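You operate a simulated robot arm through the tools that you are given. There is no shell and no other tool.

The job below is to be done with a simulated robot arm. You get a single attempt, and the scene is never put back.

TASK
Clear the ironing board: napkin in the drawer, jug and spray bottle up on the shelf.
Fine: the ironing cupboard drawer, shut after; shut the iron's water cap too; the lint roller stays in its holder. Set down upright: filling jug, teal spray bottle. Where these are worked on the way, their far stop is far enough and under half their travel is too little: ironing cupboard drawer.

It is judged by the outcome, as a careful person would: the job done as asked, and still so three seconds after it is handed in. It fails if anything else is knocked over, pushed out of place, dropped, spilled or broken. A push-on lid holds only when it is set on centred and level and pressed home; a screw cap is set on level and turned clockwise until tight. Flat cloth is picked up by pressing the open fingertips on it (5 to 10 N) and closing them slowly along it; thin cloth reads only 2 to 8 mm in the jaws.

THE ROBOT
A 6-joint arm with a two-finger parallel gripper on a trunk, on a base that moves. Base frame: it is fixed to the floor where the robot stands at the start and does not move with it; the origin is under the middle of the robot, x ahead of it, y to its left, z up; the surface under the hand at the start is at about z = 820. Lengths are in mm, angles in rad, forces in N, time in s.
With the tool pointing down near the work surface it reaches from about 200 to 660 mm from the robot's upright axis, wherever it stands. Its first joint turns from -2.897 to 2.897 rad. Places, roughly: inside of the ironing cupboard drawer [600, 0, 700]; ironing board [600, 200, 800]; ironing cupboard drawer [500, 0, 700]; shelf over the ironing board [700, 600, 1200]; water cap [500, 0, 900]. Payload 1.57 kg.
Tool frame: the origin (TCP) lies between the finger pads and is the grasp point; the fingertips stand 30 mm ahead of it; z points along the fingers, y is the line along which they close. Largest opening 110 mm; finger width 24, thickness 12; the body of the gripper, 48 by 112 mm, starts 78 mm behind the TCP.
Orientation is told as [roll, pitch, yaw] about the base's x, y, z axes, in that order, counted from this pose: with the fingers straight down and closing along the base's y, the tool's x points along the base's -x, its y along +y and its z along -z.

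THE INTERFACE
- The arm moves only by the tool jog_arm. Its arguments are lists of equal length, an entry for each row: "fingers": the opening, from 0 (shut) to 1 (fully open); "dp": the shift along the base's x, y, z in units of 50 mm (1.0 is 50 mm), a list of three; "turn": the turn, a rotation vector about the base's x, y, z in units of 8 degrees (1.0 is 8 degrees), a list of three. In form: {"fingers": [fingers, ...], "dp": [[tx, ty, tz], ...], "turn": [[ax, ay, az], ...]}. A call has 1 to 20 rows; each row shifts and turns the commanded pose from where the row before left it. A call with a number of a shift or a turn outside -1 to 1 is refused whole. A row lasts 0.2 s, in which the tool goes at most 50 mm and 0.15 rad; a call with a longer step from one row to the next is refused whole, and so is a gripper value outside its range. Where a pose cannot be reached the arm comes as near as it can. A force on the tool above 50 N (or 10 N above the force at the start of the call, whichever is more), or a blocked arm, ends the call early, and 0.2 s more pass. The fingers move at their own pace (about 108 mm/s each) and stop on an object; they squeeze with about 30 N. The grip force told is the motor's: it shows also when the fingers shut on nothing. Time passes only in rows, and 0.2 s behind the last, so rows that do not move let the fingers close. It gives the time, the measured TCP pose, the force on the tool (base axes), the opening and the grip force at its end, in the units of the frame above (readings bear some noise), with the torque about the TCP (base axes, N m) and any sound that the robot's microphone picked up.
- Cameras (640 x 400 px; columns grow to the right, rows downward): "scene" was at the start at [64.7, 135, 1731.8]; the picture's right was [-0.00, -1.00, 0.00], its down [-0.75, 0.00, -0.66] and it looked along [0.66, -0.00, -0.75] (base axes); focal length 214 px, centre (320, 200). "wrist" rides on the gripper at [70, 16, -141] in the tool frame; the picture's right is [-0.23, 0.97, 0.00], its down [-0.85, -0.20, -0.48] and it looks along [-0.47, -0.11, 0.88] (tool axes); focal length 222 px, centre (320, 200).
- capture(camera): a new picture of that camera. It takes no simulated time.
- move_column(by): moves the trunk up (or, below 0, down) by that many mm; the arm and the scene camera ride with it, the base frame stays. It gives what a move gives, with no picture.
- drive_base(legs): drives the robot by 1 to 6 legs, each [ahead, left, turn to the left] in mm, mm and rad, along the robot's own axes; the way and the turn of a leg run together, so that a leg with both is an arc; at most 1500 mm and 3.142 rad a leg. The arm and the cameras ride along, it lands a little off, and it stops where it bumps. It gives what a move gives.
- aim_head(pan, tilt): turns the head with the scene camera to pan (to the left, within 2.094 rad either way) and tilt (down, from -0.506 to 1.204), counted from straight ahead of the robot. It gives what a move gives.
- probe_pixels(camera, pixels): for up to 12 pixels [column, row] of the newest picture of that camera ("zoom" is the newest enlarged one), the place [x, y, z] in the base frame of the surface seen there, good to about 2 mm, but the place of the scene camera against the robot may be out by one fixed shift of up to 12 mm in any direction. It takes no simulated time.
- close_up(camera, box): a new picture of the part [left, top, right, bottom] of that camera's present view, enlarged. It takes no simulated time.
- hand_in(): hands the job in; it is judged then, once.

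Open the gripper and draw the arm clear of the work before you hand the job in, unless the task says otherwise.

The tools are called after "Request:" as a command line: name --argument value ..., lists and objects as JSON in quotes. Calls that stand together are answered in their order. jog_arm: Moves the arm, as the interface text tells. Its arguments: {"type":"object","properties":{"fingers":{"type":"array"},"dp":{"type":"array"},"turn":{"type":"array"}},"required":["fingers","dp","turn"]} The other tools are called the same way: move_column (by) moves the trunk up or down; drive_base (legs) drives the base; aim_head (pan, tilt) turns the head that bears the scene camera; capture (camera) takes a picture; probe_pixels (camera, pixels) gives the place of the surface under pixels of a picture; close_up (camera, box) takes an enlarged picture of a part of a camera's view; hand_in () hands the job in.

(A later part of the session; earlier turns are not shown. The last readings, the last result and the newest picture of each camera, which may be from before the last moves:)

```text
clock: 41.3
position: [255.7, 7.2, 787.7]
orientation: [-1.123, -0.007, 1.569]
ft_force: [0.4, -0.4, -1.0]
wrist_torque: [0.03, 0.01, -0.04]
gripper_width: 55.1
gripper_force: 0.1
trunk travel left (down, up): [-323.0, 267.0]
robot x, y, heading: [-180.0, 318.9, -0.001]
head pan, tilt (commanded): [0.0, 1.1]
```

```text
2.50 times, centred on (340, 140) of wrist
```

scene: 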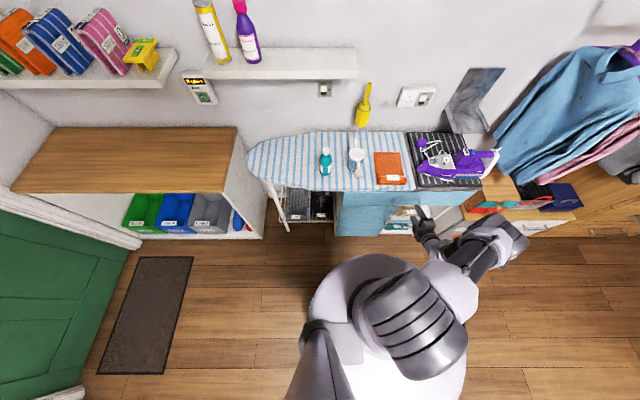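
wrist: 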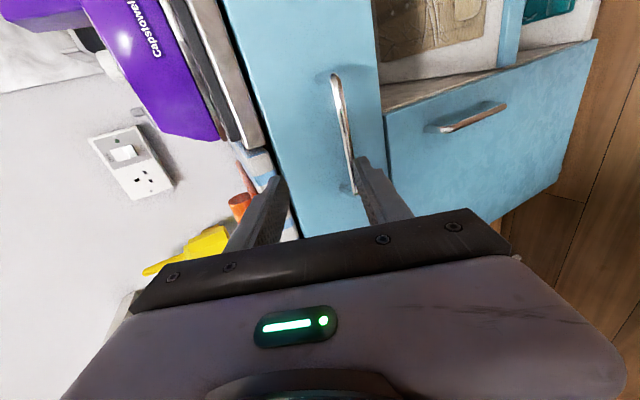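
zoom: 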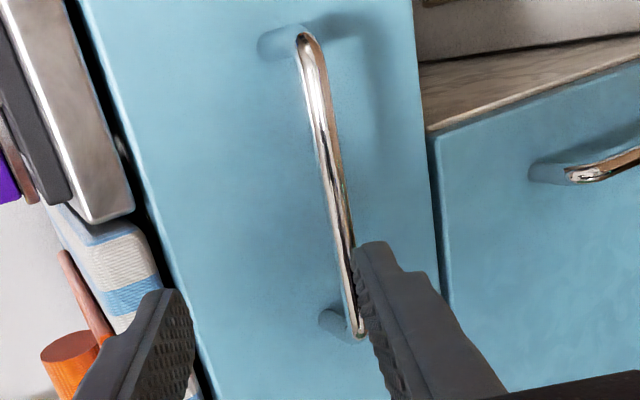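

The bar centre is about x=343, z=711, y -62..78, front face x≈381. I tilt the hand 15° nearer to horizontal, narrow the jaws to ~35 mm and come in line behind the bar.

Request:
jog_arm --fingers '[0.35, 0.35, 0.35, 0.35]' --dp '[[0.0, 0, -0.4], [0.1, 0, -0.4], [0.15, 0, -0.4], [0.15, 0, -0.3]]' --turn '[[0, -0.975, 0], [0, -0.975, 0], [0, 0, 0], [0, 0, 0]]'

Request:
close_up --camera "wrist" --box '[240, 60, 440, 220]'

```text
clock: 42.3
position: [266.4, 18.7, 780.5]
orientation: [-1.395, -0.007, 1.57]
ft_force: [-0.4, -0.2, -0.1]
wrist_torque: [0.01, -0.01, -0.05]
gripper_width: 38.5
gripper_force: 0.1
out of reach, approached as far as the arm can: row 2, 3, 4
trunk travel left (down, up): [-323.0, 267.0]
robot x, y, heading: [-182.6, 318.3, -0.003]
head pan, tilt (commanded): [0.0, 1.1]
```

```text
2.50 times, centred on (340, 140) of wrist
```

zoom: 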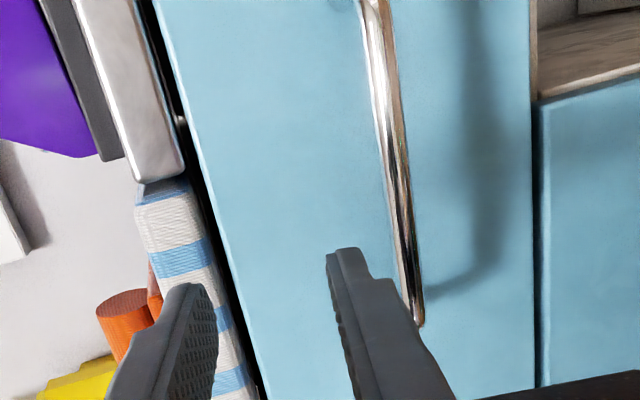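

Lower positions are out of reach for this posture, so I lower the trunk by 70 mm instead, which brings the hand down to the bar height.

Request:
move_column --by -70

Request:
close_up --camera "wrist" --box '[240, 60, 440, 220]'

```text
clock: 43.3
position: [266.9, 18.7, 710.7]
orientation: [-1.393, -0.007, 1.572]
ft_force: [0.4, -0.1, 0.7]
wrist_torque: [0.01, 0.03, 0.01]
gripper_width: 38.1
gripper_force: 0.1
trunk travel left (down, up): [-253.0, 337.0]
robot x, y, heading: [-176.5, 317.5, -0.001]
head pan, tilt (commanded): [0.0, 1.1]
```

```text
2.50 times, centred on (340, 140) of wrist
```

zoom: 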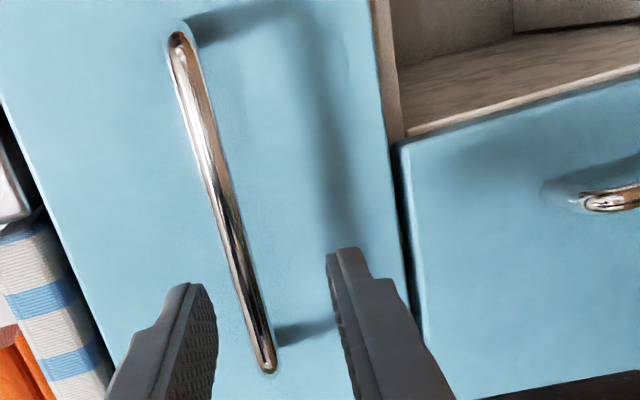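

The bar lies between the open fingers. I make a small test jog to see how the commanded pose carries on.

Request:
jog_arm --fingers '[0.35]' --dp '[[0.1, 0, 0]]' --turn '[[0, 0, 0]]'

```text
clock: 43.7
position: [271.5, 18.5, 711.6]
orientation: [-1.393, -0.007, 1.572]
ft_force: [-0.2, 0.1, 0.0]
wrist_torque: [0.01, 0.0, -0.02]
gripper_width: 38.4
gripper_force: 0.2
trunk travel left (down, up): [-253.0, 337.0]
robot x, y, heading: [-179.2, 317.1, -0.002]
head pan, tilt (commanded): [0.0, 1.1]
```

The pose continues from the measured one. I advance 65 mm onto the bar.

Request:
jog_arm --fingers '[0.35, 0.35, 0.35, 0.35, 0.35]' --dp '[[0.3, -0.05, 0], [0.3, -0.05, 0], [0.3, -0.05, 0], [0.25, -0.05, 0], [0.15, 0, 0]]' --turn '[[0, 0, 0], [0, 0, 0], [0, 0, 0], [0, 0, 0], [0, 0, 0]]'

Request:
close_up --camera "wrist" --box '[240, 60, 440, 220]'

```text
clock: 44.9
position: [335.5, 12.2, 721.5]
orientation: [-1.392, -0.007, 1.571]
ft_force: [0.0, 0.3, 0.1]
wrist_torque: [-0.01, 0.0, 0.02]
gripper_width: 38.5
gripper_force: 0.0
out of reach, approached as far as the arm can: row 2, 4
trunk travel left (down, up): [-253.0, 337.0]
robot x, y, heading: [-177.2, 313.9, -0.007]
head pan, tilt (commanded): [0.0, 1.1]
```

```text
2.50 times, centred on (340, 140) of wrist
```

zoom: 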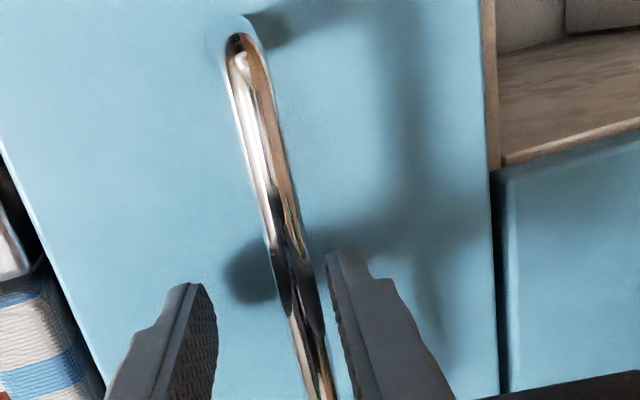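

The hand rose to z=721 at the reach limit, so the bar sits near the lower finger. I lower the trunk 11 mm to centre it.

Request:
move_column --by -11

Request:
close_up --camera "wrist" --box '[240, 60, 440, 220]'

```text
clock: 45.5
position: [334.6, 11.3, 710.1]
orientation: [-1.393, -0.007, 1.57]
ft_force: [0.4, 0.8, 0.0]
wrist_torque: [0.0, -0.01, 0.0]
gripper_width: 38.5
gripper_force: 0.1
trunk travel left (down, up): [-242.0, 348.0]
robot x, y, heading: [-177.1, 316.9, -0.001]
head pan, tilt (commanded): [0.0, 1.1]
```

```text
2.50 times, centred on (340, 140) of wrist
```

zoom: 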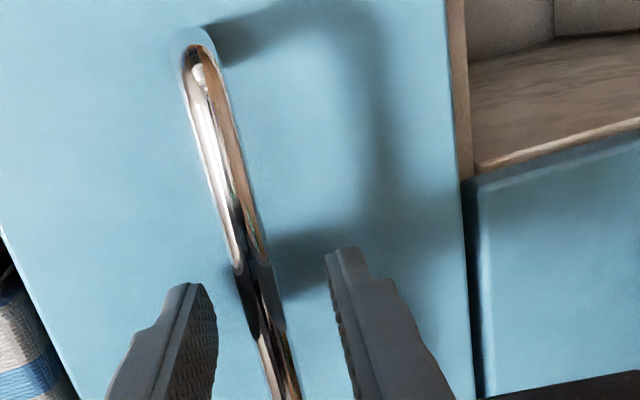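

The bar is now midway between the fingers. I close on it.

Request:
jog_arm --fingers '[0.25, 0.15, 0.0, 0.0, 0.0]' --dp '[[0, 0, 0], [0, 0, 0], [0, 0, 0], [0, 0, 0], [0, 0, 0]]' --turn '[[0, 0, 0], [0, 0, 0], [0, 0, 0], [0, 0, 0], [0, 0, 0]]'

```text
clock: 46.7
position: [333.7, 10.9, 711.0]
orientation: [-1.395, -0.005, 1.571]
ft_force: [1.6, -1.6, 12.3]
wrist_torque: [-0.51, -0.08, 0.51]
gripper_width: 11.9
gripper_force: 29.3
trunk travel left (down, up): [-242.0, 348.0]
robot x, y, heading: [-179.6, 316.5, -0.007]
head pan, tilt (commanded): [0.0, 1.1]
```

Gripped the 12 mm bar with a 12 N upward push on the tool. I ease up 1 mm and start pulling in -x in small steps.

Request:
jog_arm --fingers '[0.0, 0.0, 0.0, 0.0]' --dp '[[0, 0, 0.02], [-0.15, 0, 0], [-0.2, 0, 0], [-0.2, 0, 0]]' --turn '[[0, 0, 0], [0, 0, 0], [0, 0, 0], [0, 0, 0]]'

```text
clock: 47.7
position: [305.8, 11.3, 712.3]
orientation: [-1.394, -0.007, 1.571]
ft_force: [-1.0, -0.4, 9.9]
wrist_torque: [-0.63, -0.11, 0.07]
gripper_width: 11.7
gripper_force: 28.8
trunk travel left (down, up): [-242.0, 348.0]
robot x, y, heading: [-174.7, 317.1, -0.003]
head pan, tilt (commanded): [0.0, 1.1]
```

The drawer follows with little force. I go on pulling, with a slight upward correction to relieve the z load.

Request:
jog_arm --fingers '[0.0, 0.0, 0.0, 0.0, 0.0]' --dp '[[-0.3, 0, 0.02], [-0.3, 0, 0.02], [-0.3, 0, 0], [-0.3, 0, 0], [-0.2, 0, 0]]' --turn '[[0, 0, 0], [0, 0, 0], [0, 0, 0], [0, 0, 0], [0, 0, 0]]'

```text
clock: 48.9
position: [236.9, 10.6, 710.3]
orientation: [-1.389, -0.01, 1.568]
ft_force: [-1.1, -4.0, -23.1]
wrist_torque: [-0.83, 0.19, -0.63]
gripper_width: 11.7
gripper_force: 29.2
trunk travel left (down, up): [-242.0, 348.0]
robot x, y, heading: [-181.8, 318.5, 0.001]
head pan, tilt (commanded): [0.0, 1.1]
```

The z load flipped to -23 N, so the command is now too high; I lower it 3 mm and check.

Request:
jog_arm --fingers '[0.0, 0.0]' --dp '[[0, 0, -0.05], [0, 0, 0]]' --turn '[[0, 0, 0], [0, 0, 0]]'

```text
clock: 49.5
position: [236.8, 10.1, 711.9]
orientation: [-1.394, -0.004, 1.572]
ft_force: [-0.9, -2.2, 0.9]
wrist_torque: [-0.56, 0.0, 0.36]
gripper_width: 11.9
gripper_force: 28.6
trunk travel left (down, up): [-242.0, 348.0]
robot x, y, heading: [-173.2, 317.1, 0.003]
head pan, tilt (commanded): [0.0, 1.1]
```

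Load relieved (Fz≈1 N). I continue pulling straight back without z changes.

Request:
jog_arm --fingers '[0.0, 0.0, 0.0, 0.0]' --dp '[[-0.3, 0, 0], [-0.3, 0, 0], [-0.3, 0, 0], [-0.2, 0, 0]]' --turn '[[0, 0, 0], [0, 0, 0], [0, 0, 0], [0, 0, 0]]'

```text
clock: 50.5
position: [179.7, 11.1, 711.8]
orientation: [-1.394, -0.004, 1.571]
ft_force: [-0.7, 0.2, 15.9]
wrist_torque: [-0.41, -0.18, 0.75]
gripper_width: 11.8
gripper_force: 29.7
trunk travel left (down, up): [-242.0, 348.0]
robot x, y, heading: [-177.8, 316.4, -0.004]
head pan, tilt (commanded): [0.0, 1.1]
```

Opened about 155 mm so far; Fz is 16 N, so I correct 1 mm upward and pull on.

Request:
jog_arm --fingers '[0.0, 0.0, 0.0, 0.0]' --dp '[[0, 0, 0.02], [-0.3, 0, 0], [-0.3, 0, 0], [-0.3, 0, 0]]' --turn '[[0, 0, 0], [0, 0, 0], [0, 0, 0], [0, 0, 0]]'

```text
clock: 51.5
position: [136.7, 10.6, 711.5]
orientation: [-1.392, -0.006, 1.569]
ft_force: [-0.5, -1.6, 0.0]
wrist_torque: [-0.59, -0.06, 0.37]
gripper_width: 11.7
gripper_force: 29.2
trunk travel left (down, up): [-242.0, 348.0]
robot x, y, heading: [-180.9, 315.3, -0.006]
head pan, tilt (commanded): [0.0, 1.1]
```

Opened about 197 mm with low forces. I continue.

Request:
jog_arm --fingers '[0.0, 0.0, 0.0, 0.0]' --dp '[[-0.3, 0, 0], [-0.3, 0, 0], [-0.3, 0, 0], [-0.2, 0, 0]]' --turn '[[0, 0, 0], [0, 0, 0], [0, 0, 0], [0, 0, 0]]'

Request:
capture --camera "scene"

```text
clock: 52.5
position: [80.7, 10.6, 711.4]
orientation: [-1.394, -0.007, 1.572]
ft_force: [-0.8, -0.2, -4.4]
wrist_torque: [-0.57, 0.05, 0.6]
gripper_width: 11.7
gripper_force: 29.2
trunk travel left (down, up): [-242.0, 348.0]
robot x, y, heading: [-180.6, 319.2, 0.001]
head pan, tilt (commanded): [0.0, 1.1]
```

```text
taken
```

scene: 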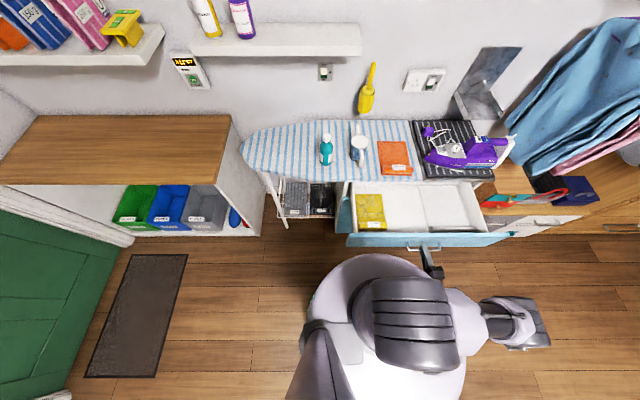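

The drawer is open about 253 mm and its compartments are visible around (370-480, 185-230). I zoom in to see them.

Request:
close_up --camera "scene" --box '[320, 120, 528, 250]'

Request:
probe_pixels --camera "scene" --pixels '[[370, 210], [405, 205], [450, 205], [420, 205], [426, 225], [440, 240], [370, 226], [400, 228], [470, 228], [430, 190]]'

```text
3.08 times, centred on (424, 185) of scene
```

zoom: 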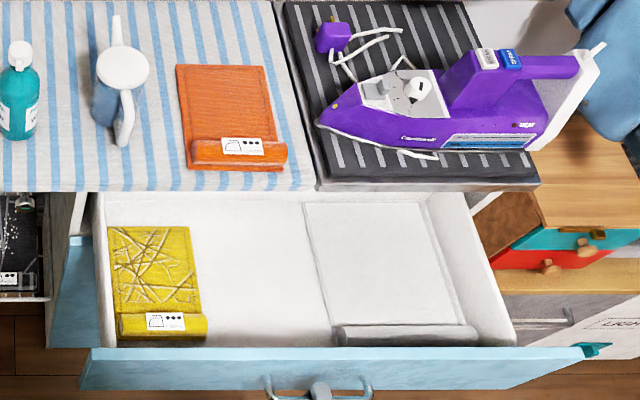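

```text
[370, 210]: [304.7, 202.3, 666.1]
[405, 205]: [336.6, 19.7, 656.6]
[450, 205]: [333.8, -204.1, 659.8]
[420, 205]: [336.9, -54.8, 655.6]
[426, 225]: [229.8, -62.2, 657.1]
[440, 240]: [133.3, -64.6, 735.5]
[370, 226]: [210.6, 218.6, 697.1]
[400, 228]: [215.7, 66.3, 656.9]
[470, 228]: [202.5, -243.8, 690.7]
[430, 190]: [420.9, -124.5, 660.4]
```

The drawer holds a yellow and a grey napkin with a free strip between them (y≈-60..140). I pull further to find the stop.

Request:
jog_arm --fingers '[0.0, 0.0, 0.0, 0.0]' --dp '[[-0.2, 0, 0], [-0.2, 0, 0], [-0.2, 0, 0], [0, 0, 0]]' --turn '[[0, 0, 0], [0, 0, 0], [0, 0, 0], [0, 0, 0]]'

```text
clock: 53.5
position: [52.7, 11.5, 713.1]
orientation: [-1.391, -0.006, 1.571]
ft_force: [27.4, -4.2, 2.5]
wrist_torque: [-0.69, -0.08, 0.23]
gripper_width: 11.8
gripper_force: 29.3
trunk travel left (down, up): [-242.0, 348.0]
robot x, y, heading: [-178.7, 315.2, -0.0]
head pan, tilt (commanded): [0.0, 1.1]
```

Fx=27 N marks the far stop, travel about 281 mm. I relax, open the fingers and retreat from the handle, then rise.

Request:
jog_arm --fingers '[0.0, 0.2, 0.35, 0.35, 0.35, 0.35, 0.35, 0.35, 0.35, 0.35, 0.35, 0.35]' --dp '[[0.06, 0, 0], [0, 0, 0], [0, 0, 0], [-0.3, 0, 0.05], [-0.4, 0, 0.07], [-0.4, 0, 0.07], [-0.2, 0, 0.05], [0, 0, 0.6], [0, 0, 0.8], [0, 0, 0.8], [0, 0, 0.8], [0, 0, 0.8]]' --turn '[[0, 0, 0], [0, 0, 0], [0, 0, 0], [0, 0, 0], [0, 0, 0], [0, 0, 0], [0, 0, 0], [0, 0, 0], [0, 0, 0], [0, 0, 0], [0, 0, 0], [0, 0, 0]]'

Request:
capture --camera "scene"

```text
clock: 56.1
position: [-10.4, 10.8, 914.9]
orientation: [-1.393, -0.006, 1.571]
ft_force: [0.4, -0.6, 0.3]
wrist_torque: [0.0, 0.01, -0.03]
gripper_width: 38.6
gripper_force: 0.0
trunk travel left (down, up): [-242.0, 348.0]
robot x, y, heading: [-177.5, 317.5, -0.007]
head pan, tilt (commanded): [0.0, 1.1]
```

```text
taken
```

scene: 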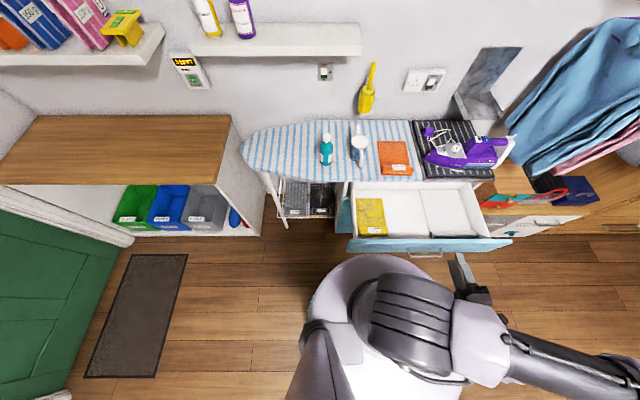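

The drawer stays fully open. I raise the trunk back and turn the hand to point straight down (jaws closing along x) while moving toward the napkin's front roll.

Request:
move_column --by 81

Request:
jog_arm --fingers '[0.6, 0.6, 0.6, 0.6, 0.6, 0.6, 0.6, 0.6, 0.6, 0.6]' --dp '[[0.6, 0.1, 0.1], [0.6, 0.2, 0.1], [0.6, 0.2, 0.1], [0.6, 0.2, 0.1], [0.6, 0.2, 0.1], [0.6, 0.2, 0.1], [0.6, 0.2, 0.1], [0.6, 0.2, 0.1], [0.6, 0.2, 0.1], [0.6, 0.2, 0.1]]' --turn '[[0, 0.998, 0], [0, 0.998, 0], [0, 0.998, 0], [0, 0.998, 0], [0, 0.998, 0], [0, 0.998, 0], [0, 0.998, 0], [0, 0.998, 0], [0, 0.998, 0], [0, 0.998, 0]]'

Request:
capture --camera "wrist"

Request:
capture --camera "scene"

```text
clock: 57.3
position: [-9.5, 11.6, 993.7]
orientation: [-1.393, -0.006, 1.571]
ft_force: [0.0, 0.5, 0.5]
wrist_torque: [0.01, 0.02, 0.0]
gripper_width: 38.6
gripper_force: 0.1
trunk travel left (down, up): [-323.0, 267.0]
robot x, y, heading: [-176.8, 316.3, 0.001]
head pan, tilt (commanded): [0.0, 1.1]
```

```text
clock: 59.5
position: [275.8, 107.2, 1041.6]
orientation: [-0.082, -0.032, 1.571]
ft_force: [-0.2, 0.5, -0.2]
wrist_torque: [0.01, 0.04, 0.02]
gripper_width: 66.1
gripper_force: 0.1
out of reach, approached as far as the arm can: row 8, 9
trunk travel left (down, up): [-323.0, 267.0]
robot x, y, heading: [-181.4, 316.4, -0.004]
head pan, tilt (commanded): [0.0, 1.1]
```

```text
taken
```

wrist: 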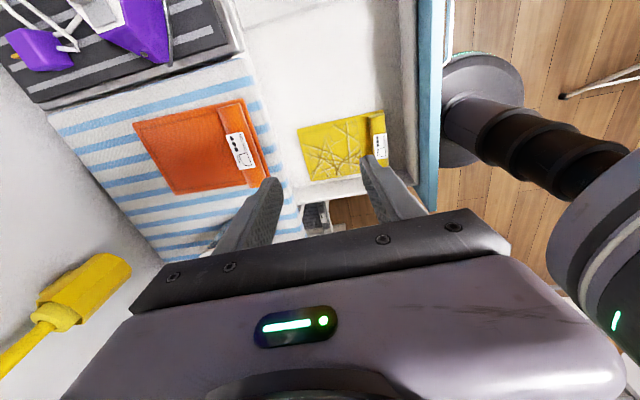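

```text
taken
```

scene: 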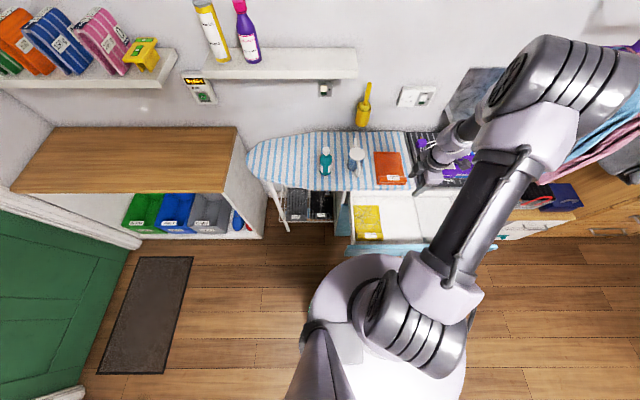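

The hand is nearly vertical. I zoom on the orange napkin's roll near (245,140) and probe its shape, plus the drawer's contents.

Request:
close_up --camera "wrist" --box '[110, 60, 430, 260]'

Request:
probe_pixels --camera "wrist" --pixels '[[242, 102], [246, 120], [255, 150], [262, 175], [265, 185], [230, 110], [248, 185], [200, 145], [138, 122], [172, 193], [243, 150], [270, 140]]'

Request:
probe_pixels --camera "wrist" --pixels '[[300, 130], [383, 112], [375, 120], [385, 150], [350, 100], [300, 60], [405, 80], [425, 80], [440, 80], [330, 150], [395, 30], [300, 15]]'

```text
2.00 times, centred on (270, 160) of wrist
```

zoom: 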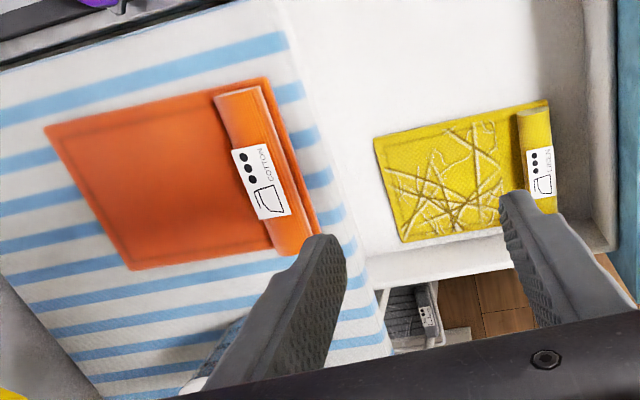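

```text
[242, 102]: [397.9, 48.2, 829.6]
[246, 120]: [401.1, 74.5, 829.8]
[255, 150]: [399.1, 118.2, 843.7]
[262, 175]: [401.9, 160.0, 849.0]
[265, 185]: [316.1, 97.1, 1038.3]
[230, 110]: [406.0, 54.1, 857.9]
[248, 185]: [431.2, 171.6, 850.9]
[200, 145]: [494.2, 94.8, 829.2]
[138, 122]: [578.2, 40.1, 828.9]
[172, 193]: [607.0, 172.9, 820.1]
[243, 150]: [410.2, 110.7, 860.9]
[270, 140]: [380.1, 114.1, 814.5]
```

```text
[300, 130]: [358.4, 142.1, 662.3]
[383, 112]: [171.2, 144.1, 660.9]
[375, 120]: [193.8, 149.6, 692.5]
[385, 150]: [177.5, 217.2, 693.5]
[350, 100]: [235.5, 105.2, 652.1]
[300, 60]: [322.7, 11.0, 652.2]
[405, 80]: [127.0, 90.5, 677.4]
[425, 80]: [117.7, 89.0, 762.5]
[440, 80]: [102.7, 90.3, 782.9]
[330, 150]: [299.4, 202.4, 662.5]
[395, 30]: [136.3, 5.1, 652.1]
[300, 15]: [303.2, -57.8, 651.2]
```

The roll runs along y at x≈400-431 (centre ≈415), z up to 861, on a flat 10 mm napkin body; drawer floor z≈652, front panel x≈100-130 with top z≈783. I straighten the hand and move above the roll at z≈920.

Request:
jog_arm --fingers '[0.6, 0.6, 0.6, 0.6, 0.6, 0.6]' --dp '[[0.5, 0, -0.2], [0.5, 0, -0.4], [0.5, 0, -0.4], [0.5, 0.02, -0.5], [0.5, 0.02, -0.5], [0.29, 0.02, -0.4]]' --turn '[[-0.12, 0.3, 0], [-0.11, 0.287, 0], [0, 0, 0], [0, 0, 0], [0, 0, 0], [0, 0, 0]]'

Request:
capture --camera "wrist"

```text
clock: 60.9
position: [439.1, 100.3, 932.4]
orientation: [0.002, -0.003, 1.57]
ft_force: [0.0, 1.0, 0.7]
wrist_torque: [0.01, 0.0, 0.02]
gripper_width: 66.0
gripper_force: 0.0
out of reach, approached as far as the arm can: row 2, 3, 4
trunk travel left (down, up): [-323.0, 267.0]
robot x, y, heading: [-180.0, 315.3, -0.002]
head pan, tilt (commanded): [0.0, 1.1]
```

```text
taken
```

wrist: 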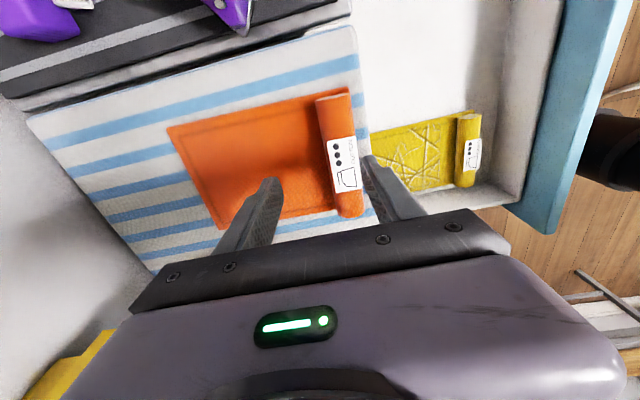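

The hand is at (439,100,932), about 24 mm too far. I probe the roll once more from here for its exact axis.

Request:
probe_pixels --camera "wrist" --pixels '[[333, 100], [322, 110], [345, 108], [338, 150], [328, 150], [350, 150], [345, 195], [335, 195], [358, 195], [348, 213], [356, 100], [225, 170]]'

Request:
close_up --camera "wrist" --box '[160, 70, 420, 232]'

```text
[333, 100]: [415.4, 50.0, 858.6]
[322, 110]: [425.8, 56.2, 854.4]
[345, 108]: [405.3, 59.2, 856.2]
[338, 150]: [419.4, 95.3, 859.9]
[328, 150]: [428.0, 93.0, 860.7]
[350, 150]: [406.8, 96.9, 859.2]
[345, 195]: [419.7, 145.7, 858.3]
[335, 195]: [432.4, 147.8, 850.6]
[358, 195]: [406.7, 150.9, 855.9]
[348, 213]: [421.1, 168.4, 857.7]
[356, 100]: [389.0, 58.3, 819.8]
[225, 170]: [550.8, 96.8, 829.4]
```

```text
2.46 times, centred on (290, 151) of wrist
```

zoom: 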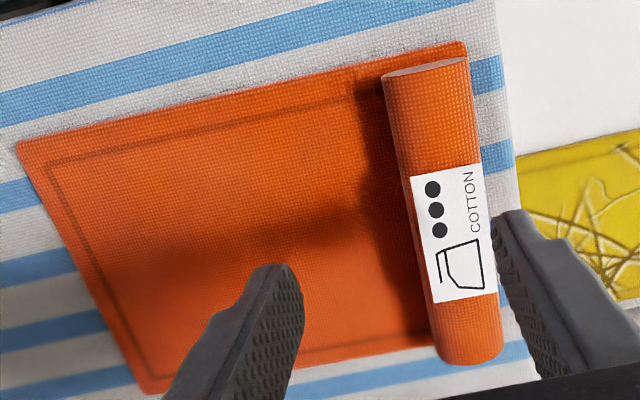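

The roll's axis runs from (416,50) to (421,168), width ~30 mm. I align the hand over it at (418,109) and descend to z≈867.

Request:
jog_arm --fingers '[0.55, 0.55, 0.55, 0.55, 0.55]' --dp '[[-0.21, 0.09, -0.2], [-0.21, 0.09, -0.3], [0, 0, -0.4], [0, 0, -0.3], [0, 0, -0.1]]' --turn '[[0, 0, -0.3], [0, 0, 0], [0, 0, 0], [0, 0, 0], [0, 0, 0]]'

Request:
close_up --camera "wrist" --box '[160, 70, 480, 270]'

```text
clock: 62.1
position: [418.7, 110.8, 866.9]
orientation: [0.003, -0.01, 1.526]
ft_force: [0.5, 0.3, 0.3]
wrist_torque: [0.01, -0.04, -0.01]
gripper_width: 60.9
gripper_force: 0.0
trunk travel left (down, up): [-323.0, 267.0]
robot x, y, heading: [-180.2, 316.2, -0.002]
head pan, tilt (commanded): [0.0, 1.1]
```

```text
2.00 times, centred on (320, 170) of wrist
```

zoom: 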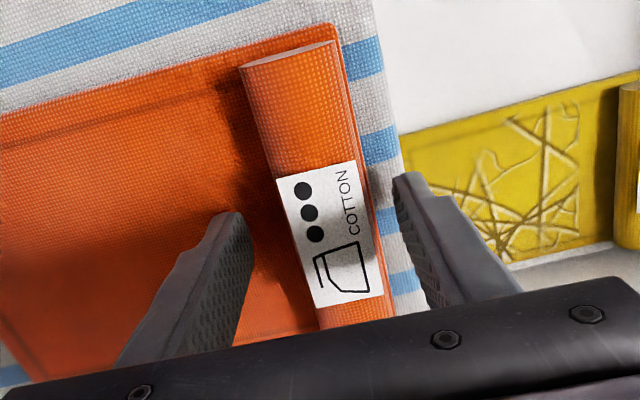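

The fingers straddle the roll. I close on it.

Request:
jog_arm --fingers '[0.45, 0.35, 0.25, 0.1, 0.0, 0.0, 0.0]' --dp '[[0, 0, 0], [0, 0, 0], [0, 0, 0], [0, 0, 0], [0, 0, 0], [0, 0, 0], [0, 0, 0]]' --turn '[[0, 0, 0], [0, 0, 0], [0, 0, 0], [0, 0, 0], [0, 0, 0], [0, 0, 0], [0, 0, 0]]'

```text
clock: 63.7
position: [419.1, 109.6, 866.6]
orientation: [0.003, -0.009, 1.529]
ft_force: [-0.4, -0.1, 0.2]
wrist_torque: [-0.01, 0.08, 0.05]
gripper_width: 32.3
gripper_force: 30.1
trunk travel left (down, up): [-323.0, 267.0]
robot x, y, heading: [-177.5, 317.6, -0.001]
head pan, tilt (commanded): [0.0, 1.1]
```

The roll is held at 32 mm, 30 N. I lift it a little and look at how the napkin hangs.

Request:
jog_arm --fingers '[0.0, 0.0, 0.0, 0.0, 0.0]' --dp '[[0, 0, 0.2], [0, 0, 0.3], [0, 0, 0.4], [0, 0, 0.4], [0, 0, 0.2]]' --turn '[[0, 0, 0], [0, 0, 0], [0, 0, 0], [0, 0, 0], [0, 0, 0]]'

Request:
capture --camera "wrist"

Request:
close_up --camera "scene" --box '[300, 100, 508, 230]'

```text
clock: 64.9
position: [418.9, 109.6, 942.5]
orientation: [0.003, -0.013, 1.528]
ft_force: [0.3, -0.8, -0.1]
wrist_torque: [0.0, 0.01, -0.01]
gripper_width: 32.5
gripper_force: 30.0
trunk travel left (down, up): [-323.0, 267.0]
robot x, y, heading: [-176.6, 316.9, -0.002]
head pan, tilt (commanded): [0.0, 1.1]
```

```text
taken
```

wrist: 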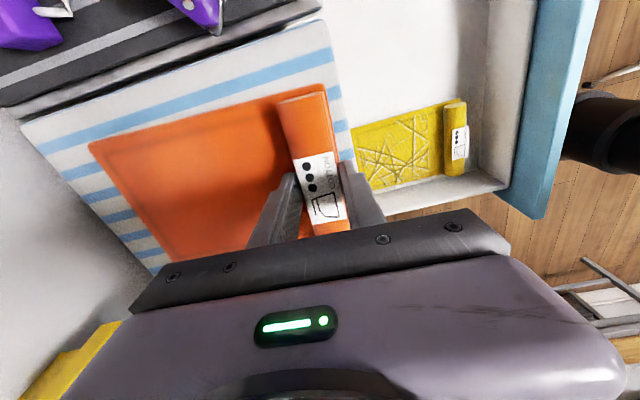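

```text
3.08 times, centred on (404, 165) of scene
```

zoom: 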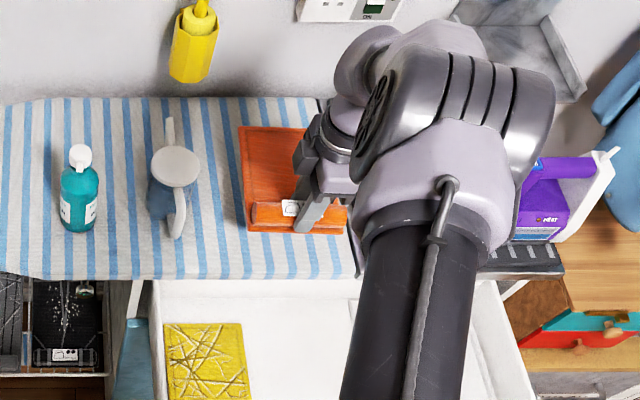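

The napkin seems to stay flat when lifted. I probe its far edge's height to confirm.

Request:
probe_pixels --camera "wrist" --pixels '[[110, 155], [170, 230], [200, 170], [260, 120], [325, 95], [430, 130], [370, 150], [500, 165], [350, 185], [455, 160], [525, 100], [555, 100]]'

```text
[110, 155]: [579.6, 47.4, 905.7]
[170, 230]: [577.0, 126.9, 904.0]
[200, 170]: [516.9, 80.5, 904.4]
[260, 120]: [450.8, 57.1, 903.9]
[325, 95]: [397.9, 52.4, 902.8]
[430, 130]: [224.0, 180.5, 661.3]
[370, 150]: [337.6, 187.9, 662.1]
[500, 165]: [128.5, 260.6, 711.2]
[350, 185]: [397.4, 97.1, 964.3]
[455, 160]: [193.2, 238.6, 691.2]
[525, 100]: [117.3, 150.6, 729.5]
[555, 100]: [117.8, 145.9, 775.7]
```

The napkin is stiff and level (far edge z≈905). I carry it back over the open drawer to TCP (197, 42), keeping z≈945 at first and squaring the yaw.

Request:
jog_arm --fingers '[0, 0, 0, 0, 0, 0, 0, 0, 0]' --dp '[[-0.4, -0.1, 0.1], [-0.5, -0.15, 0], [-0.5, -0.15, 0], [-0.5, -0.15, 0], [-0.5, -0.15, 0], [-0.5, -0.15, 0], [-0.5, -0.15, 0], [-0.5, -0.15, 0], [-0.54, -0.2, 0]]' --turn '[[0, 0, 0.3], [0, 0, 0], [0, 0, 0], [0, 0, 0], [0, 0, 0], [0, 0, 0], [0, 0, 0], [0, 0, 0], [0, 0, 0]]'

Request:
capture --camera "wrist"

Request:
capture --camera "scene"

```text
clock: 66.9
position: [268.3, 4.4, 970.3]
orientation: [-0.023, -0.056, 1.569]
ft_force: [0.0, -0.1, -0.6]
wrist_torque: [0.0, 0.04, -0.01]
gripper_width: 32.3
gripper_force: 29.9
out of reach, approached as far as the arm can: row 1, 2, 3, 4, 5, 6, 7, 8
trunk travel left (down, up): [-323.0, 267.0]
robot x, y, heading: [-180.7, 314.7, -0.0]
head pan, tilt (commanded): [0.0, 1.1]
```

```text
taken
```

wrist: 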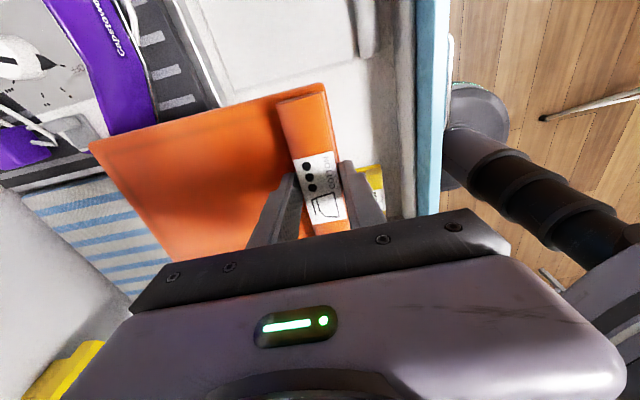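

```text
taken
```

scene: 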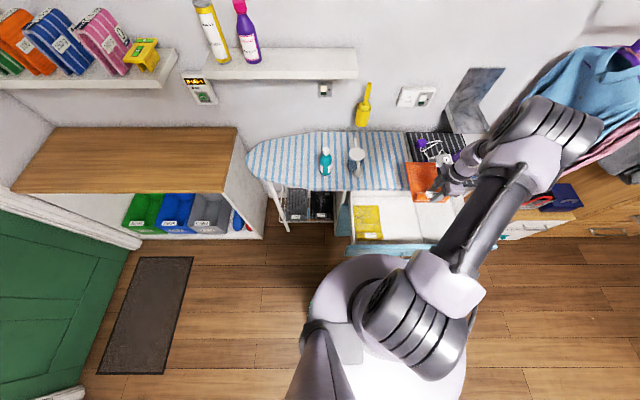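

The last part was out of reach in this posture (hand at (268,4,970)), so I'll square the robot up behind the drawer instead. First I probe the right-hand cabinet to be sure the swing is clear.

Request:
probe_pixels --camera "scene" --pixels '[[505, 228], [520, 205], [545, 195], [560, 180], [520, 190], [500, 160], [600, 230], [560, 230], [480, 190], [475, 215]]'

```text
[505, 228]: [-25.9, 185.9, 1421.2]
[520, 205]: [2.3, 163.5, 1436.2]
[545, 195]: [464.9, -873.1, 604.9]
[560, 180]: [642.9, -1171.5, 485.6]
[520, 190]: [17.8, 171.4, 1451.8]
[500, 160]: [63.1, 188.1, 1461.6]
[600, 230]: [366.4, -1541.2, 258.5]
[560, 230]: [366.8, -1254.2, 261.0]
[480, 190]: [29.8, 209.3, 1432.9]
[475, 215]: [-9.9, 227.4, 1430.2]
```

Right-hand cabinet fronts are at x≥366, so the swing at x≤290 is clear. I back up 150 mm and shift right 275 mm.

Request:
drive_base --legs '[[-150, 0, 0], [0, -275, 0]]'

```text
clock: 69.8
position: [119.3, -268.5, 968.2]
orientation: [-0.021, -0.056, 1.568]
ft_force: [0.5, -0.2, -1.2]
wrist_torque: [0.02, 0.04, -0.03]
gripper_width: 32.5
gripper_force: 30.2
trunk travel left (down, up): [-323.0, 267.0]
robot x, y, heading: [-328.6, 45.4, -0.003]
head pan, tilt (commanded): [0.0, 1.1]
```

Robot is at (-329, 45). I swing the hand to (197, 42) and level it.

Request:
jog_arm --fingers '[0, 0, 0, 0, 0, 0, 0, 0, 0, 0]' --dp '[[0.1, 0.6, 0], [0.2, 0.8, 0], [0.2, 0.8, 0], [0.2, 0.8, 0], [0.2, 0.8, 0], [0.2, 0.8, 0], [0.2, 0.8, 0], [0.26, 0.8, 0], [0, 0, 0], [0, 0, 0]]' --turn '[[0, 0, 0], [0, 0, 0], [0, 0, 0], [0, 0, 0], [0, 0, 0], [0, 0, 0], [-0.2, 0.08, 0], [-0.2, 0.07, 0], [0, 0, 0], [0, 0, 0]]'

Request:
capture --camera "scene"

Request:
capture --camera "wrist"

```text
clock: 72.0
position: [200.1, 42.7, 970.3]
orientation: [0.002, -0.062, 1.569]
ft_force: [0.1, 1.0, -1.0]
wrist_torque: [-0.03, 0.05, 0.0]
gripper_width: 32.5
gripper_force: 29.6
out of reach, approached as far as the arm can: row 8
trunk travel left (down, up): [-323.0, 267.0]
robot x, y, heading: [-326.6, 45.1, -0.001]
head pan, tilt (commanded): [0.0, 1.1]
```

```text
taken
```

scene: 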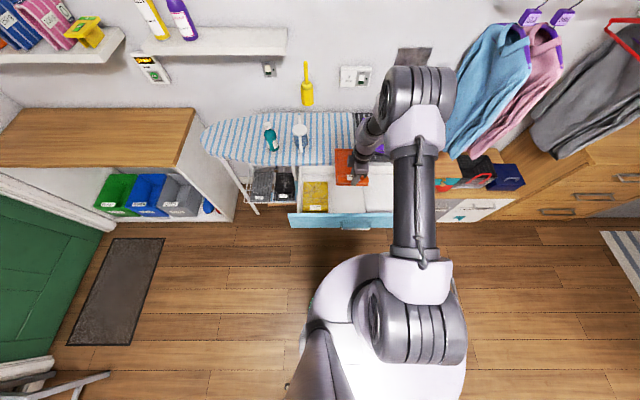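

```text
taken
```

wrist: 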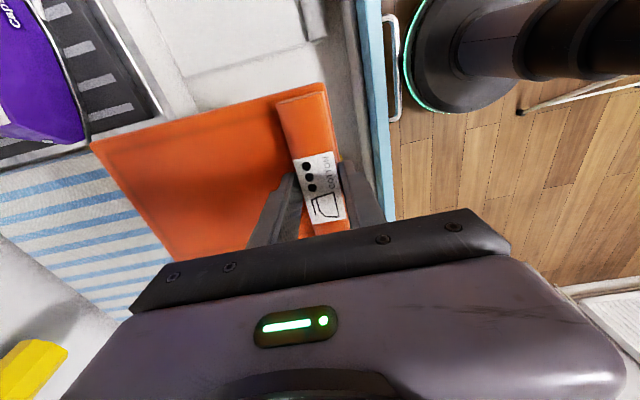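

The hand is over the drawer at (200,43,970), tilted 3.5° about x. I probe the grey napkin's edge and front panel in this wrist view before lowering.

Request:
probe_pixels --camera "wrist" --pixels '[[230, 60], [190, 78], [300, 42], [250, 62], [280, 55], [310, 20], [200, 85], [345, 60], [375, 60], [385, 120], [340, 150], [240, 82]]'

Request:
close_up --camera "wrist" --box '[140, 0, 420, 175]'

```text
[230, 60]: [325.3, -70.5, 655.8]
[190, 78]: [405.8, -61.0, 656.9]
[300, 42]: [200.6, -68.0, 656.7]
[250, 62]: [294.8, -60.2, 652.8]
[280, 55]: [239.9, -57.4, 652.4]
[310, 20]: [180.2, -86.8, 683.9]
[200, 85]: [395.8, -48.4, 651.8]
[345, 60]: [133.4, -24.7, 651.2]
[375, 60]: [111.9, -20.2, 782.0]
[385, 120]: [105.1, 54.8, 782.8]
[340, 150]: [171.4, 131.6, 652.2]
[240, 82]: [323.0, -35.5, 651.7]
```

```text
2.29 times, centred on (280, 88) of wrist
```

zoom: 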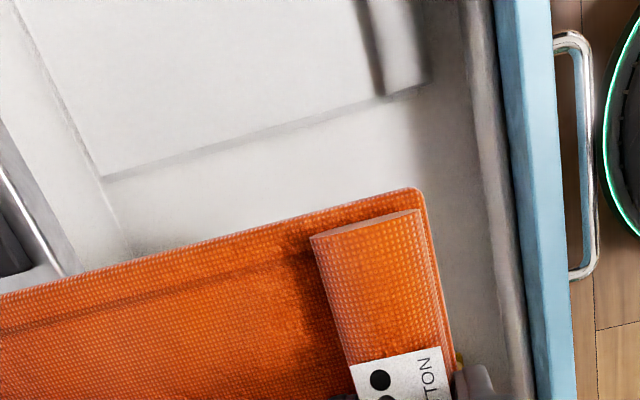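

The free strip is y≈-62..143 and the napkin spans about -22..105; front panel x≈100-130. I lower to z≈760 and correct the tilt on the way.

Request:
jog_arm --fingers '[0, 0, 0, 0, 0, 0, 0, 0]' --dp '[[0, 0, -0.4], [0, 0, -0.6], [0, 0, -0.6], [0, 0, -0.6], [0, 0, -0.6], [0, 0, -0.6], [0, 0, -0.5], [0, 0, -0.3]]' --turn '[[0, 0, 0], [0, 0, 0], [0, 0, 0], [-0.2, 0, 0], [-0.25, 0, 0], [0, 0, 0], [0, 0, 0], [0, 0, 0]]'

Request:
capture --camera "wrist"

Request:
close_up --camera "scene" --box '[260, 110, 468, 240]'

```text
clock: 73.8
position: [195.2, 41.5, 759.2]
orientation: [-0.007, -0.062, 1.569]
ft_force: [0.0, 0.6, -0.4]
wrist_torque: [0.02, 0.03, -0.01]
gripper_width: 31.9
gripper_force: 29.8
out of reach, approached as far as the arm can: row 5
trunk travel left (down, up): [-323.0, 267.0]
robot x, y, heading: [-331.1, 41.6, -0.003]
head pan, tilt (commanded): [0.0, 1.1]
```

```text
taken
```

wrist: 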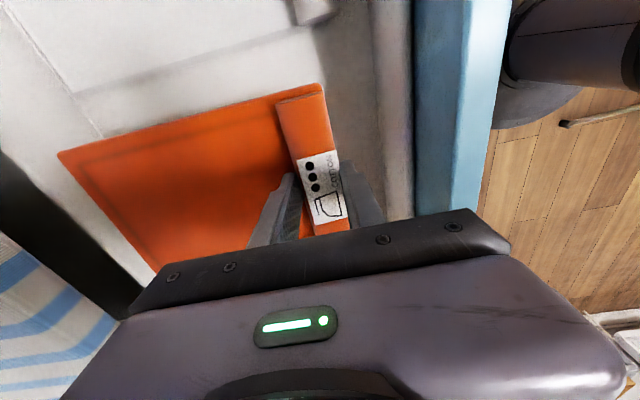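

```text
3.08 times, centred on (364, 175) of scene
```

zoom: 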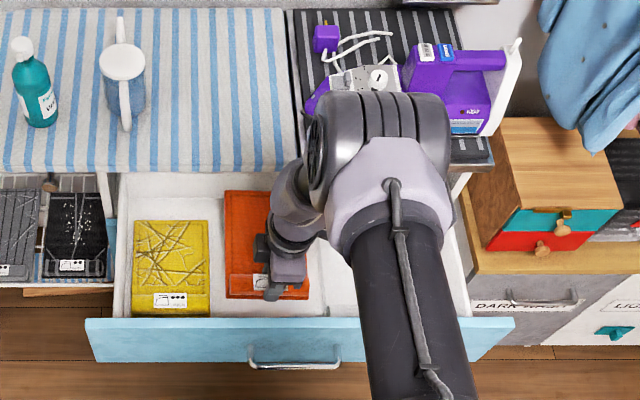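

The napkin is inside the drawer space, clear of both neighbours. I shift 8 mm away from the front panel and lower to just above the floor.

Request:
jog_arm --fingers '[0, 0, 0, 0]' --dp '[[0.16, 0, -0.2], [0, 0, -0.3], [0, 0, -0.3], [0, 0, -0.14]]' --turn '[[0, 0, 0], [0, 0, 0], [0, 0, 0], [0, 0, 0]]'

```text
clock: 74.8
position: [203.7, 44.0, 712.6]
orientation: [-0.008, -0.065, 1.569]
ft_force: [0.6, 0.1, -0.9]
wrist_torque: [0.02, 0.04, 0.02]
gripper_width: 31.9
gripper_force: 29.9
trunk travel left (down, up): [-323.0, 267.0]
robot x, y, heading: [-330.7, 44.3, -0.0]
head pan, tilt (commanded): [0.0, 1.1]
```

No contact yet at z=712.6; I lower in 3 mm steps to feel the drawer floor.

Request:
jog_arm --fingers '[0, 0, 0, 0]' --dp '[[0, 0, -0.06], [0, 0, -0.06], [0, 0, -0.06], [0, 0, 0]]' --turn '[[0, 0, 0], [0, 0, 0], [0, 0, 0], [0, 0, 0]]'

```text
clock: 75.8
position: [203.0, 43.4, 703.5]
orientation: [-0.008, -0.064, 1.57]
ft_force: [-1.0, 3.6, 8.6]
wrist_torque: [-0.4, 0.22, -0.09]
gripper_width: 32.0
gripper_force: 30.1
trunk travel left (down, up): [-323.0, 267.0]
robot x, y, heading: [-325.8, 44.1, -0.0]
head pan, tilt (commanded): [0.0, 1.1]
```

Contact with the drawer floor (Fz≈9 N). I open the fingers and lift straight out.

Request:
jog_arm --fingers '[0.35, 0.45, 0.5, 0.5, 0.5, 0.5, 0.5, 0.5, 0.5, 0.5, 0.5]' --dp '[[0, 0, 0], [0, 0, 0], [0, 0, 0], [0, 0, 0.2], [0, 0, 0.4], [0, 0, 0.6], [0, 0, 0.7], [0, 0, 0.7], [0, 0, 0.7], [0, 0, 0.7], [0, 0, 0.6]]' --turn '[[0, 0, 0], [0, 0, 0], [0, 0, 0], [0, 0, 0], [0, 0, 0], [0, 0, 0], [0, 0, 0], [0, 0, 0], [0, 0, 0], [0, 0, 0], [0, 0, 0]]'

Request:
capture --camera "wrist"

Request:
capture --camera "scene"

```text
clock: 78.2
position: [203.3, 42.7, 935.1]
orientation: [-0.007, -0.064, 1.57]
ft_force: [-0.2, -0.3, -0.4]
wrist_torque: [0.0, 0.01, -0.01]
gripper_width: 55.1
gripper_force: 0.1
trunk travel left (down, up): [-323.0, 267.0]
robot x, y, heading: [-331.6, 44.8, 0.0]
head pan, tilt (commanded): [0.0, 1.1]
```

```text
taken
```

wrist: 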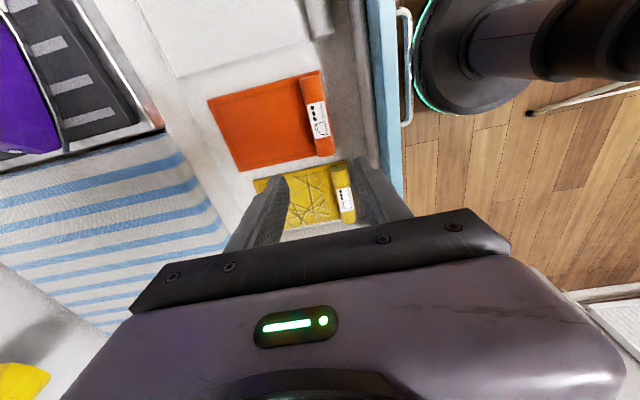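

```text
taken
```

scene: 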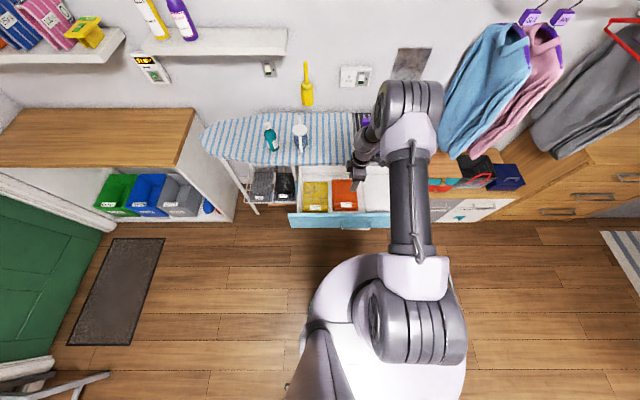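

The orange napkin lies flat between the other two. To shut the drawer I'll push its front with closed fingers just above the handle; I drive ahead 70 mm and bring the hand in front of the panel.

Request:
drive_base --legs '[[75, 0, 0]]'

Request:
jog_arm --fingers '[0, 0, 0, 0, 0, 0, 0]' --dp '[[-0.4, -0.1, 0], [-0.6, -0.1, 0], [-0.7, -0.1, 0], [-0.7, -0.1, 0], [-0.7, -0.1, 0], [-0.7, -0.1, 0], [-0.6, -0.1, 0]]' --turn '[[0, 0, 0], [0, 0, 0], [0, 0, 0], [0, 0, 0], [0, 0, 0], [0, 0, 0], [0, 0, 0]]'

```text
clock: 79.2
position: [279.0, 42.0, 932.9]
orientation: [-0.007, -0.065, 1.568]
ft_force: [-0.1, -1.1, 0.0]
wrist_torque: [-0.03, 0.03, 0.02]
gripper_width: 55.0
gripper_force: 0.1
trunk travel left (down, up): [-323.0, 267.0]
robot x, y, heading: [-253.3, 43.4, -0.005]
head pan, tilt (commanded): [0.0, 1.1]
```

```text
clock: 80.8
position: [71.9, 9.5, 934.8]
orientation: [-0.007, -0.065, 1.568]
ft_force: [0.3, 0.0, -0.8]
wrist_torque: [0.03, -0.01, 0.02]
gripper_width: 0.1
gripper_force: 21.3
out of reach, approached as far as the arm can: row 6
trunk travel left (down, up): [-323.0, 267.0]
robot x, y, heading: [-254.8, 47.6, -0.007]
head pan, tilt (commanded): [0.0, 1.1]
```

The closed hand is at (72,9.5,935) in front of the panel. I lower it to z≈768, with the tips above the handle bar.

Request:
jog_arm --fingers '[0, 0, 0, 0, 0, 0]' --dp '[[0, 0, -0.5], [0, 0, -0.6], [0, 0, -0.6], [0, 0, -0.6], [0, 0, -0.6], [0, 0, -0.4]]' --turn '[[0, 0, 0], [0, 0, 0], [0, 0, 0], [0, 0, 0], [0, 0, 0], [0, 0, 0]]'

Request:
capture --camera "wrist"

```text
clock: 82.2
position: [73.6, 10.3, 768.3]
orientation: [-0.007, -0.065, 1.57]
ft_force: [0.5, 0.4, 0.5]
wrist_torque: [0.02, 0.02, 0.01]
gripper_width: 0.1
gripper_force: 21.1
trunk travel left (down, up): [-323.0, 267.0]
robot x, y, heading: [-255.4, 44.9, 0.001]
head pan, tilt (commanded): [0.0, 1.1]
```

```text
taken
```

wrist: 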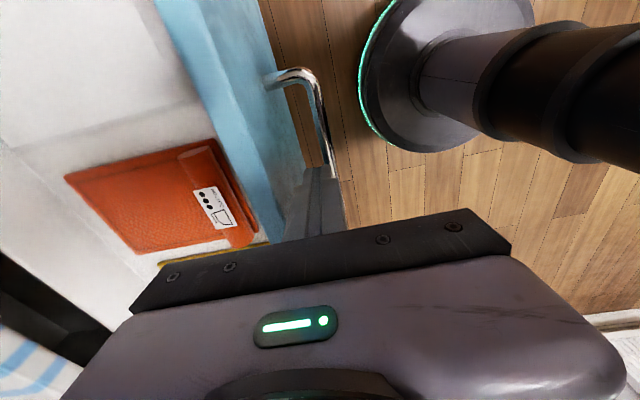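

The fingers stand between panel and handle, above the bar. I push the drawer in with steady steps.

Request:
jog_arm --fingers '[0, 0, 0, 0, 0, 0, 0]' --dp '[[0.15, 0, 0], [0.2, 0, 0], [0.3, 0, 0], [0.4, 0, 0], [0.4, 0, 0], [0.4, 0, 0], [0.4, 0, 0]]' --turn '[[0, 0, 0], [0, 0, 0], [0, 0, 0], [0, 0, 0], [0, 0, 0], [0, 0, 0], [0, 0, 0]]'

Request:
capture --camera "wrist"

```text
clock: 83.8
position: [170.1, 13.1, 768.0]
orientation: [-0.008, -0.071, 1.571]
ft_force: [0.6, -0.6, 0.8]
wrist_torque: [-0.01, 0.01, -0.02]
gripper_width: 0.0
gripper_force: 21.4
out of reach, approached as far as the arm can: row 6, 7
trunk travel left (down, up): [-323.0, 267.0]
robot x, y, heading: [-257.5, 43.5, -0.003]
head pan, tilt (commanded): [0.0, 1.1]
```

```text
taken
```

wrist: 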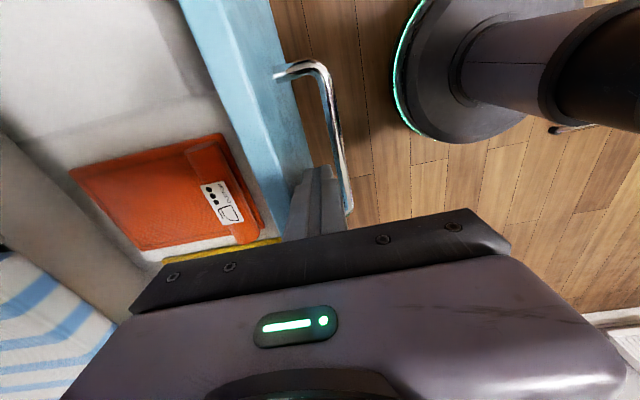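

The drawer is moving in (about 82 mm). As the arm nears a posture limit, I keep its pose and push further by driving the base ahead 170 mm.

Request:
drive_base --legs '[[170, 0, 0]]'

Request:
capture --camera "wrist"

```text
clock: 85.3
position: [340.8, 14.3, 768.6]
orientation: [-0.008, -0.069, 1.572]
ft_force: [0.4, -0.4, 0.0]
wrist_torque: [-0.04, 0.02, -0.02]
gripper_width: 0.2
gripper_force: 21.1
trunk travel left (down, up): [-323.0, 267.0]
robot x, y, heading: [-83.5, 45.2, 0.004]
head pan, tilt (commanded): [0.0, 1.1]
```

```text
taken
```

wrist: 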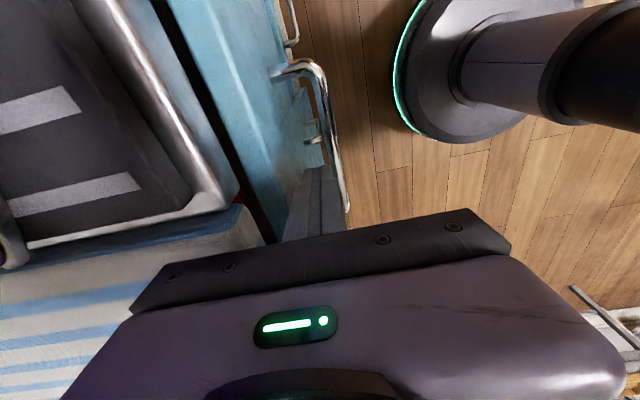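

Nearly shut (front at about x=353). I finish with small arm steps, watching Fx.

Request:
jog_arm --fingers '[0, 0, 0]' --dp '[[0.15, 0, 0], [0.15, 0, 0], [0.1, 0, 0]]' --turn '[[0, 0, 0], [0, 0, 0], [0, 0, 0]]'

```text
clock: 86.1
position: [359.6, 14.8, 769.0]
orientation: [-0.012, -0.069, 1.57]
ft_force: [0.7, -0.3, 0.4]
wrist_torque: [-0.02, 0.0, -0.01]
gripper_width: 0.0
gripper_force: 21.3
trunk travel left (down, up): [-323.0, 267.0]
robot x, y, heading: [-83.7, 44.6, 0.003]
head pan, tilt (commanded): [0.0, 1.1]
```

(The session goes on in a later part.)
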